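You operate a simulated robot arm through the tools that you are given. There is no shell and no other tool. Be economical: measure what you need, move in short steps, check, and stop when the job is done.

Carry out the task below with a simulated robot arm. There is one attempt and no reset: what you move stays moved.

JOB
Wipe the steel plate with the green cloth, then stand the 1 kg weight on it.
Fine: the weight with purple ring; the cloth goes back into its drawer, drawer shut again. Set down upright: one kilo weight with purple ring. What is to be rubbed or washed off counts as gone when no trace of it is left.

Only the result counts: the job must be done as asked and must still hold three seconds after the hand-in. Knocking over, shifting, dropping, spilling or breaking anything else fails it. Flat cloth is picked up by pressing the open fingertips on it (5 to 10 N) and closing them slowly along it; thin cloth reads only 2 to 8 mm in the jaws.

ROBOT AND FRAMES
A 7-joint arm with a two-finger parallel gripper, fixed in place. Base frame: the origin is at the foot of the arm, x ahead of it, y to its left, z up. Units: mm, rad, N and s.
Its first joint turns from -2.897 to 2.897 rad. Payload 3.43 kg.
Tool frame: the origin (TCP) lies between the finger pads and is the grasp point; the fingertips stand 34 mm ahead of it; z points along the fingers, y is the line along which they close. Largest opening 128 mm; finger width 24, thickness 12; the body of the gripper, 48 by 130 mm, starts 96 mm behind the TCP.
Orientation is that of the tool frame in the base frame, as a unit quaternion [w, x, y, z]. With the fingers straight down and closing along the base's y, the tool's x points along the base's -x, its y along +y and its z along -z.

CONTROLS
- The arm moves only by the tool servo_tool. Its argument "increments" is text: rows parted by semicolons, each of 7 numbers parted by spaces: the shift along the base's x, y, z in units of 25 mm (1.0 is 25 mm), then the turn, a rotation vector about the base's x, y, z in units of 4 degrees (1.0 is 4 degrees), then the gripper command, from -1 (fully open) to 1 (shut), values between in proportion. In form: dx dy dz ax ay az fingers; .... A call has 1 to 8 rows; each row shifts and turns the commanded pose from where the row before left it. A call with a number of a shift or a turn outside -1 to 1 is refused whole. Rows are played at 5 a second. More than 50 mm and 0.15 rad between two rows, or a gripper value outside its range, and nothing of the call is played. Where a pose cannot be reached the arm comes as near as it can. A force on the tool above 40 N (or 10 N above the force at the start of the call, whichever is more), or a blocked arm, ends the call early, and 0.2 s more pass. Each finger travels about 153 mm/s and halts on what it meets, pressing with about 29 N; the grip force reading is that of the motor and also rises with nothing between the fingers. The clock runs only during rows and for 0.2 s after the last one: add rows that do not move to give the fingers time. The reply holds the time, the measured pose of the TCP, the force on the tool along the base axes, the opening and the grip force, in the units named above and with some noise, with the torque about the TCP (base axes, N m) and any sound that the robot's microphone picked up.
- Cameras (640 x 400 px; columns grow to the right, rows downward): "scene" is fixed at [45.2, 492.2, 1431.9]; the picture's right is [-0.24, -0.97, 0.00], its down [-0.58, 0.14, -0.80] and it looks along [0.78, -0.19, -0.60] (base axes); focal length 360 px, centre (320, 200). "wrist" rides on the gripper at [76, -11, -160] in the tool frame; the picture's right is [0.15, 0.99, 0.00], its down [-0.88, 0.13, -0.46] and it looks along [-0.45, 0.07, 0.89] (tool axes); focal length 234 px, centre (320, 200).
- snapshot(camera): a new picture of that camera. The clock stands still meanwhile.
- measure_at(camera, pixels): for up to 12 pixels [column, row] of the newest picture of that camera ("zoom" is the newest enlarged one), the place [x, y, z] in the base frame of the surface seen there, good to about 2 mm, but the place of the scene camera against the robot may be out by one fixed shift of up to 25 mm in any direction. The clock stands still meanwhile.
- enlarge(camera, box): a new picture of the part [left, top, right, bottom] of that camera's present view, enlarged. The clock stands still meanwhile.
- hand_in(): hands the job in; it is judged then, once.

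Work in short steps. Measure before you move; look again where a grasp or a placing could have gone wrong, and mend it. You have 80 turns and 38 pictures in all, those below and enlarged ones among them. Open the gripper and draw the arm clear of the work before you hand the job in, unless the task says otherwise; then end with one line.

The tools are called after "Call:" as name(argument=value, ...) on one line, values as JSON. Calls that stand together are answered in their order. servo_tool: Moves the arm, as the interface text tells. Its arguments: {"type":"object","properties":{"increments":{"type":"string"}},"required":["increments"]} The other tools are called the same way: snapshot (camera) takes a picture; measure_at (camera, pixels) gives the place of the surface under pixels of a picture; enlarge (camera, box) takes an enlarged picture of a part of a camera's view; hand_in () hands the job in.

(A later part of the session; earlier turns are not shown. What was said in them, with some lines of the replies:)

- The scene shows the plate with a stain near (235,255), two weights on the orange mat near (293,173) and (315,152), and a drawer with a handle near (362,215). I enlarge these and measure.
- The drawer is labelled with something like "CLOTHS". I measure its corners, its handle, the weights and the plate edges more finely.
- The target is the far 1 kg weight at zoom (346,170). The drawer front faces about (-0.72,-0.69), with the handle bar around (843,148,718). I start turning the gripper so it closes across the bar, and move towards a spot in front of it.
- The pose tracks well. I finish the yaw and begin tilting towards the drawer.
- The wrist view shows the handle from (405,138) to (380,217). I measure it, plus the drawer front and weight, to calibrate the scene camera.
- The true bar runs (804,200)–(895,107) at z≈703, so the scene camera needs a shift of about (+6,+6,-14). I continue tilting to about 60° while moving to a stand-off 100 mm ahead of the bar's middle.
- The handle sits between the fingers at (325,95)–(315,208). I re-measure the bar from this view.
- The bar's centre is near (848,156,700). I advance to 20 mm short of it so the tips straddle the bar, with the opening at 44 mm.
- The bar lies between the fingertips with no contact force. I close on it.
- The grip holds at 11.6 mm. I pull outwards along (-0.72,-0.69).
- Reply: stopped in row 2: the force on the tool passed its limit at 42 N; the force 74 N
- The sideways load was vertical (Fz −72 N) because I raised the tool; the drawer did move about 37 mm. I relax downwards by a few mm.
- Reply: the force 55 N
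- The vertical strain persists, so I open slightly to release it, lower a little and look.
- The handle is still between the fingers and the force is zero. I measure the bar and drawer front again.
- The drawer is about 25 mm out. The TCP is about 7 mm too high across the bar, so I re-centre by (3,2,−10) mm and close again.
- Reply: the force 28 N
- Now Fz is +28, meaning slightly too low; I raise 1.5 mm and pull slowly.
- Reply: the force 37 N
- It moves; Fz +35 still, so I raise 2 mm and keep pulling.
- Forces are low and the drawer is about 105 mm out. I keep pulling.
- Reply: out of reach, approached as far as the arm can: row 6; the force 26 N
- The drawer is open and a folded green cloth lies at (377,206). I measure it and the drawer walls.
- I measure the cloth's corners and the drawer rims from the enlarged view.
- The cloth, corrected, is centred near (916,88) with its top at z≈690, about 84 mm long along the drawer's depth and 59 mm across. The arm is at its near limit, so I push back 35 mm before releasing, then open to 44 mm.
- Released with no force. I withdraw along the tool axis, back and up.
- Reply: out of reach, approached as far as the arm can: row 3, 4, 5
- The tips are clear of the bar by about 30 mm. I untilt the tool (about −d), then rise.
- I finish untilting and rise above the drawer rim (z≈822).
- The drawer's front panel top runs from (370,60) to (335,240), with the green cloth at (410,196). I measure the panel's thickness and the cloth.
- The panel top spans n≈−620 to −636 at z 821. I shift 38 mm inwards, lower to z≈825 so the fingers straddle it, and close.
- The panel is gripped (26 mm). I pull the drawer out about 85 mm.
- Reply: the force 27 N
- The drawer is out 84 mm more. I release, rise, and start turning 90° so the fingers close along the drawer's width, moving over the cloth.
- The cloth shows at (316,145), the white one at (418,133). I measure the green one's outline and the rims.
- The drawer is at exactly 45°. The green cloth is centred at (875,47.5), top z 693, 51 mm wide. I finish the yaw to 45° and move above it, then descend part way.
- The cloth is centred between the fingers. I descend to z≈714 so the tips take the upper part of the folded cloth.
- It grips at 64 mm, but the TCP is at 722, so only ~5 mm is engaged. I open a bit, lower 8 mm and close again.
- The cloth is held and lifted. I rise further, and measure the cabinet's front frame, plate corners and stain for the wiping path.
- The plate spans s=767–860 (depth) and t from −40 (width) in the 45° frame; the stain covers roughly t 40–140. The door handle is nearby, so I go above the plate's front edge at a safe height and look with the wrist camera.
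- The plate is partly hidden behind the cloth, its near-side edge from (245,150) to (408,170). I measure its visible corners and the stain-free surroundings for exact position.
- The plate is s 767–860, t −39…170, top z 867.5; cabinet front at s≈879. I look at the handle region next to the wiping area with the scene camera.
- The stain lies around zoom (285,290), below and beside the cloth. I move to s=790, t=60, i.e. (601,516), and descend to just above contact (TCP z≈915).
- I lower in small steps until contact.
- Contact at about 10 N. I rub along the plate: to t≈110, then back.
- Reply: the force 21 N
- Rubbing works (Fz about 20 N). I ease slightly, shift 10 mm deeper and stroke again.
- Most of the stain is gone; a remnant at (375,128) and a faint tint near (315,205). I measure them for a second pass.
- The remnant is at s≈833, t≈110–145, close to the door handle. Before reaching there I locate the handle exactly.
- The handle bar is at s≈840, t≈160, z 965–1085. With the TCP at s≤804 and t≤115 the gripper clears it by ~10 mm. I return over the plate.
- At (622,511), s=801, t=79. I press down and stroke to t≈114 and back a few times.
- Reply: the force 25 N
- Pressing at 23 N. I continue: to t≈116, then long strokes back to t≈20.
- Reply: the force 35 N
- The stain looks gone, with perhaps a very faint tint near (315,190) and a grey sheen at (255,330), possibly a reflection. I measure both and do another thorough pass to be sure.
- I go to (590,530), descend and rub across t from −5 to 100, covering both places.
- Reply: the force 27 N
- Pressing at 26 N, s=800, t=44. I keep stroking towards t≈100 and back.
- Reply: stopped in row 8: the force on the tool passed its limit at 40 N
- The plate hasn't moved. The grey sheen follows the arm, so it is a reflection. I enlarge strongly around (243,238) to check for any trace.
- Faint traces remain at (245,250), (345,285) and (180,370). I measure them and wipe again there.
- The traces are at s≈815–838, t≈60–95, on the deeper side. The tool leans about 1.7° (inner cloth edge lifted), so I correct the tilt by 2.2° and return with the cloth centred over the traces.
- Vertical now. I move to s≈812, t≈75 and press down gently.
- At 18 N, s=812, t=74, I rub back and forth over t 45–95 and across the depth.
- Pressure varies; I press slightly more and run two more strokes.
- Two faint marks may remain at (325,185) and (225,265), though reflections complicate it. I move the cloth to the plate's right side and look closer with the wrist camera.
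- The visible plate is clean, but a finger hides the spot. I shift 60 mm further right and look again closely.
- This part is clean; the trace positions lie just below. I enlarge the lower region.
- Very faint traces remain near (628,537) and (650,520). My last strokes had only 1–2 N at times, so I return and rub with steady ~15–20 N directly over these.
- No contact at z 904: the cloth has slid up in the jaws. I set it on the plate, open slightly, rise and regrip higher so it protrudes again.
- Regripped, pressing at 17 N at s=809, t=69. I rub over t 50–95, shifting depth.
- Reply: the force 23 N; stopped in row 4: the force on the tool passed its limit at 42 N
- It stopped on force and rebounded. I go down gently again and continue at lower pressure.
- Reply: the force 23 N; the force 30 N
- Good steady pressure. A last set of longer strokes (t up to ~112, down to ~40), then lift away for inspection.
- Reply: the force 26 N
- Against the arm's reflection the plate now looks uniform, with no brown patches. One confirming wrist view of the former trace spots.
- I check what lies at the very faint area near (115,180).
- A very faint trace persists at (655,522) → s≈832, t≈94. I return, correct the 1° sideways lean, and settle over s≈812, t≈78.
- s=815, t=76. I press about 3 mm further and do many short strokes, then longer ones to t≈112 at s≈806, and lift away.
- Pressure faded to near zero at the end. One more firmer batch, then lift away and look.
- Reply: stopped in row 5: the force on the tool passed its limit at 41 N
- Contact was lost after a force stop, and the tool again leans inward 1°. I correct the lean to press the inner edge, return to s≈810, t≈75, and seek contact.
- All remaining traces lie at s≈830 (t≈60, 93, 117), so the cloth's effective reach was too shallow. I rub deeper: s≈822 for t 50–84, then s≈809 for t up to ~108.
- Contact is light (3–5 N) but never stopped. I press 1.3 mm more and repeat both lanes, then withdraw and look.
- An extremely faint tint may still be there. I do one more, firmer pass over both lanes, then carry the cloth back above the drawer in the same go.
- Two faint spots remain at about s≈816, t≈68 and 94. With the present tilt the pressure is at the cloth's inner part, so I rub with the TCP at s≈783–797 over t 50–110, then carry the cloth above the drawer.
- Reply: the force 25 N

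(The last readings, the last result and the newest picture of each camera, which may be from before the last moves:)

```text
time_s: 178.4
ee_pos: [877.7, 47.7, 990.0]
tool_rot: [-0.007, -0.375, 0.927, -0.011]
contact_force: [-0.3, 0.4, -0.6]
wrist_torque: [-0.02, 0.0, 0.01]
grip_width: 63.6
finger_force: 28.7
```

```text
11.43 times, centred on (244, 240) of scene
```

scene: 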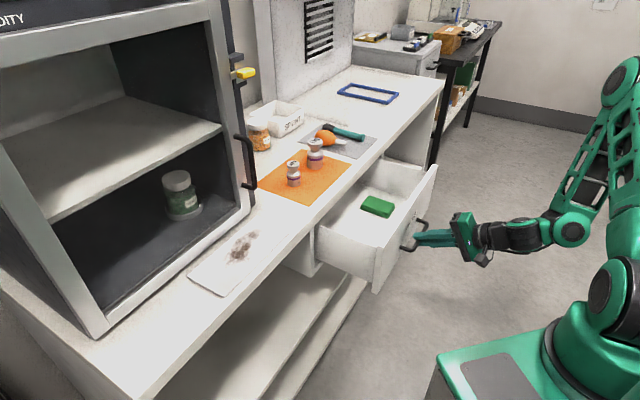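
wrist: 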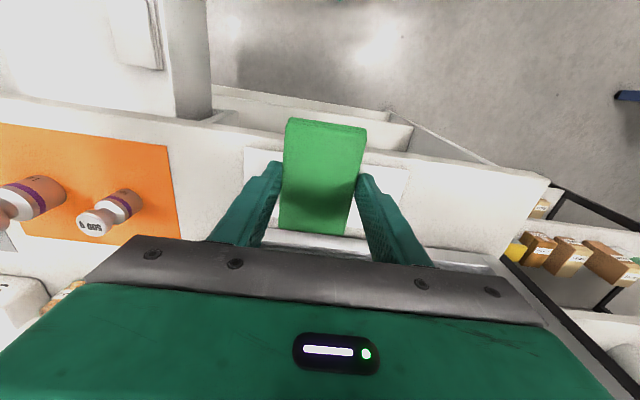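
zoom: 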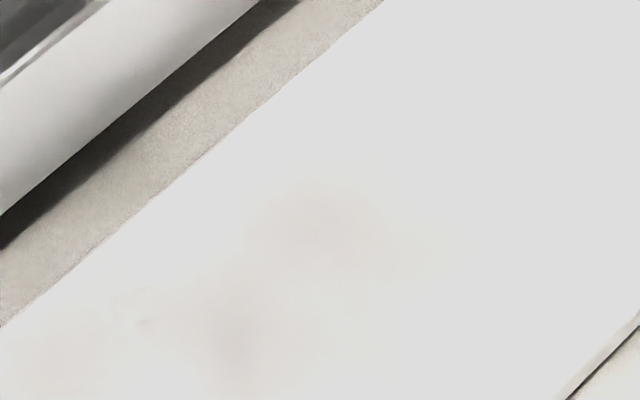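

Several firm passes no longer change that faint shading, so it is the surface's own shading; the stain is gone. Cloth is above the drawer at (878,48): I lower it to its old place, release, rise, go in front of the drawer and push it most of the way shut.

Call:
servo_tool(increments="0 0 -1 0 0 0 0.8;0 0 -1 0 0 0 0.8;0 0 -1 0 0 0 0.8;0 0 -1 0 0 0 0.8;0 0 -1 0 0 0 0.8;0 0 -1 0 0 0 0.8;0 0 -1 0 0 0 0.8;0 0 -1 0 0 0 0.8")

Call:
servo_tool(increments="0 0 -1 0 0 0 0.8;0 0 -1 0 0 0 0.8;0 0 -0.5 0 0 0 0.8;0 0 -0.2 0 0 0 0.8;0 0 -0.12 0 0 0 0.8;0 0 0 0 0 0 0.8")

Call:
servo_tool(increments="0 0 0 0 0 0 0.3;0 0 0 0 0 0 0;0 0 0 0 0 0 -0.3;0 0 0 0 0 0 -0.3;0 0 0.5 0 0 0 -0.3;0 0 1 0 0 0 -0.3;0 0 1 0 0 0 -0.3;0 0 1 0 0 0 -0.3")

Call:
servo_tool(increments="0 0 1 0 0 0 -0.3;0 0 1 0 0 0 -0.3;0 0 1 0 0 0 0;-0.94 -0.115 0.2 0 0 0 0.5;-0.94 -0.115 0 0 0 0 1;-0.94 -0.115 0 0 0 0 1;-0.94 -0.115 0 0 0 0 1;-0.94 -0.115 0 0 0 0 1")

Call:
servo_tool(increments="-0.94 -0.115 0 0 0 0 1;-0.94 -0.115 0 0 0 0 1;-0.94 -0.115 0 0 0 0 1;0 0 -0.85 0 0 0 1;0 0 -0.85 0 0 0 1;0 0 -0.85 0 0 0 1;0 0 -0.85 0 0 0 1;0 0 0 0 0 0 1")

Call:
snapshot(camera="scene")

```text
time_s: 180.2
ee_pos: [877.1, 48.0, 790.1]
tool_rot: [-0.008, -0.375, 0.927, -0.01]
contact_force: [0.3, 0.2, -0.5]
wrist_torque: [-0.01, -0.05, -0.02]
grip_width: 63.9
finger_force: 28.5
```

```text
time_s: 181.6
ee_pos: [876.8, 49.3, 720.2]
tool_rot: [-0.008, -0.376, 0.927, -0.009]
contact_force: [-0.4, -0.8, 0.3]
wrist_torque: [-0.01, 0.0, 0.0]
grip_width: 63.5
finger_force: 29.3
```

```text
time_s: 183.4
ee_pos: [879.9, 50.1, 806.6]
tool_rot: [-0.008, -0.376, 0.927, -0.01]
contact_force: [-0.7, -0.7, -0.7]
wrist_torque: [0.01, 0.05, 0.03]
grip_width: 83.2
finger_force: 0.0
```

```text
time_s: 185.2
ee_pos: [760.3, 36.0, 885.5]
tool_rot: [-0.008, -0.376, 0.926, -0.01]
contact_force: [0.7, 0.3, -0.5]
wrist_torque: [-0.01, 0.01, 0.02]
grip_width: 0.3
finger_force: 29.4
```

```text
time_s: 186.8
ee_pos: [684.0, 28.1, 819.4]
tool_rot: [0.001, -0.375, 0.927, -0.013]
contact_force: [1.5, 0.4, -1.0]
wrist_torque: [-0.03, 0.11, 0.03]
grip_width: 0.0
finger_force: 29.2
stopped in row 8: the force on the tool passed its limit at 72 N (the readings are from after the stop); the commanded pose is now the measured one
```

```text
2 pictures are left
5 turns are left
```

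scene: 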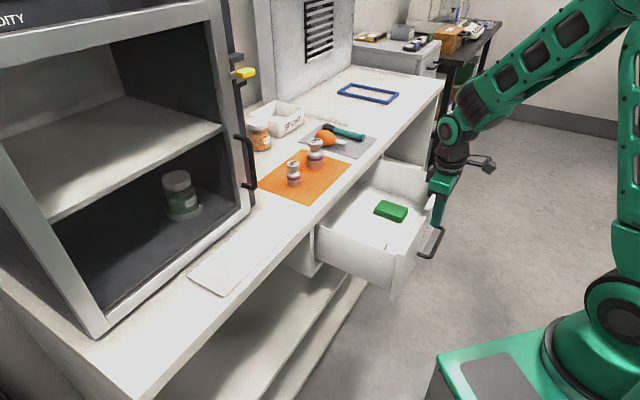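

The cloth is back in its spot, the plate looks clean. The fingers are in front of the drawer at z 819 with no force, tips 36 mm below the panel's top edge. I push the drawer shut from here, back off, rise, and move above the 1 kg weight, computed at (935,295).

Call:
servo_tool(increments="0.6 0.6 0 0 0 0 1;0.6 0.6 0 0 0 0 1;0.6 0.6 0 0 0 0 1;0.6 0.6 0 0 0 0 1;0.6 0.6 0 0 0 0 1;0.6 0.6 0 0 0 0 1;0.6 0.6 0 0 0 0 1;0.6 0.6 0 0 0 0 1")

Call:
servo_tool(increments="0.6 0.6 0 0 0 0 1;0.5 0.5 0 0 0 0 1;0.3 0.3 0 0 0 0 1;0.2 0.2 0 0 0 0 1;0.12 0.12 0 0 0 0 1;0.1 0.1 0 0 0 0 1;0 0 0 0 0 0 1")

Call:
servo_tool(increments="-0.4 -0.4 0 0 0 0 1;0 0 1 0 0 0 1;0 0 1 0 0 0 1;0 0 1 0 0 0 1;0 0 1 0 0 0 1;0 0 1 0 0 0 1;0 0 1 0 0 0 1;0 0 1 0 0 0 1")

Call:
servo_tool(increments="0 0 0.6 0 0 0 0;0.6 0.7 0 0 0 0 -0.3;0.6 0.7 0 0 0 0 -0.3;0.6 0.7 0 0 0 0 -0.3;0.6 0.7 0 0 0 0 -0.3;0.6 0.7 0 0 0 0 -0.3;0 0 0 0 0 0 -0.3")

Call:
snapshot(camera="wrist")

```text
time_s: 188.6
ee_pos: [803.8, 148.3, 818.9]
tool_rot: [0.001, -0.376, 0.927, -0.012]
contact_force: [0.7, -0.1, 0.3]
wrist_torque: [0.03, -0.03, -0.02]
grip_width: 0.1
finger_force: 29.5
```

```text
time_s: 190.3
ee_pos: [836.6, 190.9, 828.5]
tool_rot: [0.003, -0.375, 0.927, -0.016]
contact_force: [0.3, 0.3, -0.8]
wrist_torque: [0.02, 0.13, 0.01]
grip_width: 0.0
finger_force: 29.1
stopped in row 7: the force on the tool passed its limit at 42 N (the readings are from after the stop); the commanded pose is now the measured one
```

```text
time_s: 192.1
ee_pos: [826.3, 181.1, 1003.1]
tool_rot: [0.002, -0.375, 0.927, -0.015]
contact_force: [-0.5, 0.2, 0.4]
wrist_torque: [0.0, 0.02, -0.01]
grip_width: 0.0
finger_force: 29.4
```

```text
time_s: 193.7
ee_pos: [901.3, 267.7, 1019.1]
tool_rot: [0.002, -0.375, 0.927, -0.015]
contact_force: [0.6, -1.4, 0.5]
wrist_torque: [0.02, 0.02, -0.03]
grip_width: 83.2
finger_force: 0.0
```

```text
1 pictures are left
4 turns are left
```

wrist: 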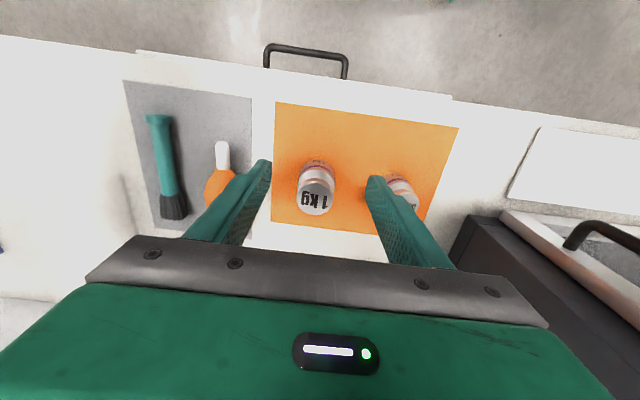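

The drawer is shut (pushed to its stop with 42 N). The 1 kg weight's top is at (317,199), which agrees with the scene estimate to about (932,297). I straighten the 1.7° lean, grasp its body at z≈914, lift, and carry it out and along to in front of the plate; I also measure the drawer edge to verify.

Call:
measure_at(camera="wrist", pixels=[[200, 61], [400, 91], [200, 75], [317, 199], [317, 206], [310, 52], [300, 175]])

Call:
servo_tool(increments="0.614 0.586 0 0.15 0.15 0 -0.3;0.614 0.586 0 0.15 0.15 0 -0.3;0 0 0 0 0 0 -0.3;0 0 -1 0 0 0 -0.3;0 0 -1 0 0 0 -0.3;0 0 -1 0 0 0 -0.3;0 0 -1 0 0 0 -0.3;0 0 -0.2 0 0 0 -0.3")

Call:
servo_tool(increments="0 0 0 0 0 0 -0.1;0 0 0 0 0 0 0.1;0 0 0 0 0 0 0.2;0 0 0 0 0 0 0.3;0 0 0 0 0 0 0.5;0 0 0 0 0 0 0.8;0 0 0 0 0 0 1;0 0 0 0 0 0 1")

Call:
servo_tool(increments="0 0 0.4 0 0 0 1;0 0 0.8 0 0 0 1;0 0 1 0 0 0 1;0 0 1 0 0 0 1;0 0 0.8 0 0 0 1;0 0 0 0 0 0 1")

Call:
servo_tool(increments="-0.5 -0.5 0 0 0 0 1;-0.7 -0.7 0 0 0 0 1;-0.7 -0.7 0 0 0 0 1;-0.7 -0.7 0 0 0 0 1;-0.23 -0.23 0 0 0 0 1;0 0 0 0 0 0 1")

Call:
servo_tool(increments="-0.4 0.4 0 0 0 0 1;-0.7 0.7 0 0 0 0 1;-0.7 0.7 0 0 0 0 1;-0.7 0.7 0 0 0 0 1;-0.7 0.7 0 0 0 0 1;-0.7 0.7 0 0 0 0 1;-0.7 0.7 0 0 0 0 1;-0.7 0.7 0 0 0 0 1")

Call:
servo_tool(increments="-0.7 0.7 0 0 0 0 1;-0.7 0.7 0 0 0 0 1;-0.7 0.7 0 0 0 0 1;-0.7 0.7 0 0 0 0 1;-0.7 0.7 0 0 0 0 1;-0.7 0.7 0 0 0 0 1;-0.7 0.7 0 0 0 0 1;-0.4 0.4 0 0 0 0 1")

```text
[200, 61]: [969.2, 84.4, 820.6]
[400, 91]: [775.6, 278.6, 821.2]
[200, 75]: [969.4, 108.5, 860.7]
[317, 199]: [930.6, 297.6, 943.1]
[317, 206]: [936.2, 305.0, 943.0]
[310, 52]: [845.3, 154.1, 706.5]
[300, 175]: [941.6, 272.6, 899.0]
```

```text
time_s: 195.5
ee_pos: [931.7, 296.9, 912.5]
tool_rot: [-0.003, -0.374, 0.927, -0.002]
contact_force: [0.6, 0.4, 0.1]
wrist_torque: [0.05, 0.01, -0.01]
grip_width: 83.2
finger_force: 0.1
```

```text
time_s: 197.3
ee_pos: [931.5, 297.7, 913.4]
tool_rot: [-0.003, -0.375, 0.927, -0.002]
contact_force: [2.6, -2.6, 2.1]
wrist_torque: [0.07, -0.02, -0.02]
grip_width: 47.5
finger_force: 28.7
```

```text
time_s: 198.7
ee_pos: [933.1, 296.8, 1013.6]
tool_rot: [-0.004, -0.375, 0.927, -0.001]
contact_force: [0.0, -0.1, -9.1]
wrist_torque: [0.03, 0.0, -0.02]
grip_width: 47.5
finger_force: 28.6
```

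```text
time_s: 200.1
ee_pos: [862.3, 226.1, 1012.3]
tool_rot: [-0.003, -0.375, 0.927, -0.001]
contact_force: [-0.2, 0.3, -9.5]
wrist_torque: [-0.02, -0.01, -0.02]
grip_width: 47.3
finger_force: 29.4
```

```text
time_s: 201.9
ee_pos: [729.1, 359.8, 1014.4]
tool_rot: [-0.004, -0.375, 0.927, -0.002]
contact_force: [1.0, -0.2, -10.3]
wrist_torque: [-0.01, 0.07, 0.01]
grip_width: 47.3
finger_force: 28.4
```

```text
time_s: 203.7
ee_pos: [596.3, 491.5, 1014.8]
tool_rot: [-0.004, -0.375, 0.927, -0.003]
contact_force: [0.6, -0.5, -10.4]
wrist_torque: [-0.01, 0.02, -0.01]
grip_width: 47.5
finger_force: 29.0
3 turns are left
```

The weight is held (−10 N, 47 mm) and the drawer is closed (panel s=745, handle back at its start). I move over the plate to s≈800, t≈60 and lower to just about contact.

Call:
servo_tool(increments="0.24 0.63 0 0 0 0 1;0.24 0.63 0 0 0 0 1;0 0 -0.8 0 0 0 1;0 0 -1 0 0 0 1;0 0 -1 0 0 0 1;0 0 -0.5 0 0 0 1;0 0 -0.2 0 0 0 1;0 0 0 0 0 0 1")

Call:
servo_tool(increments="0 0 -0.12 0 0 0 1;0 0 -0.06 0 0 0 1;0 0 -0.03 0 0 0 1;0 0 0 0 0 0 1")

```text
time_s: 205.5
ee_pos: [607.1, 523.8, 925.2]
tool_rot: [-0.004, -0.374, 0.927, -0.002]
contact_force: [0.3, 0.6, -10.4]
wrist_torque: [-0.06, 0.02, 0.0]
grip_width: 47.5
finger_force: 29.0
```

```text
time_s: 206.5
ee_pos: [608.3, 523.4, 922.7]
tool_rot: [-0.002, -0.375, 0.927, -0.001]
contact_force: [-3.9, -4.2, 16.2]
wrist_torque: [-0.32, 0.69, 0.04]
grip_width: 47.4
finger_force: 28.5
2 turns are left
```

The weight stands on the plate (Fz +16 N). I ease up 1 mm, open slowly, rise straight up and withdraw, then look once.

Call:
servo_tool(increments="0 0 0.05 0 0 0 1;0 0 0 0 0 0 1;0 0 0 0 0 0 0.2;0 0 0 0 0 0 0.1;0 0 0 0 0 0 -0.1;0 0 0 0 0 0 -0.3;0 0 0 0 0 0 -0.3")

Call:
servo_tool(increments="0 0 0.3 0 0 0 -0.3;0 0 0.8 0 0 0 -0.3;0 0 1 0 0 0 -0.3;0 0 1 0 0 0 -0.3;0 0 1 0 0 0 -0.3;0 0 1 0 0 0 -0.3;-0.7 -0.7 0 0 0 0 -0.3;-0.7 -0.7 0 0 0 0 -0.3")

Call:
servo_tool(increments="-0.7 -0.7 0 0 0 0 -0.3;-0.5 -0.7 0 0 0 0 -0.3;0 -1 0 0 0 0 -0.3;0 -1 0 0 0 0 -0.3;0 -1 0 0 0 0 -0.3;0 -1 0 0 0 0 -0.3;0 0 0 0 0 0 -0.3;0 0 0 0 0 0 -0.3")

Call:
snapshot(camera="scene")

```text
time_s: 208.1
ee_pos: [608.5, 523.4, 922.3]
tool_rot: [-0.003, -0.375, 0.927, -0.002]
contact_force: [0.1, 0.0, -1.1]
wrist_torque: [0.01, 0.03, 0.03]
grip_width: 83.2
finger_force: 0.1
```

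```text
time_s: 209.9
ee_pos: [574.1, 490.1, 1048.8]
tool_rot: [-0.003, -0.374, 0.927, -0.003]
contact_force: [0.3, -0.7, 0.4]
wrist_torque: [0.0, 0.03, 0.0]
grip_width: 83.1
finger_force: 0.0
```

```text
time_s: 211.7
ee_pos: [544.5, 351.1, 1049.5]
tool_rot: [-0.003, -0.375, 0.927, -0.003]
contact_force: [0.3, 0.6, -0.9]
wrist_torque: [0.01, -0.01, 0.04]
grip_width: 83.0
finger_force: 0.1
```

```text
0 pictures are left
1 turns are left
```

scene: 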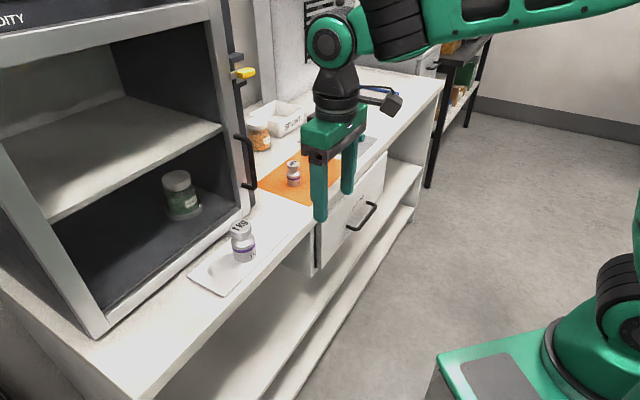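

The 1 kg weight stands upright on the plate at (243,243), the drawer is shut, and the arm is clear with the gripper open. I hand in.

Call:
hand_in()

```text
The job is handed in.
```

I wiped the plate, put the green cloth back in its drawer and shut it, and stood the 1 kg purple-ring weight upright on the plate. A very faint tint still showed in the last close-up of the plate. Further firm passes didn't change it, so I took it for shading, but I can't rule out a slight trace of the stain.
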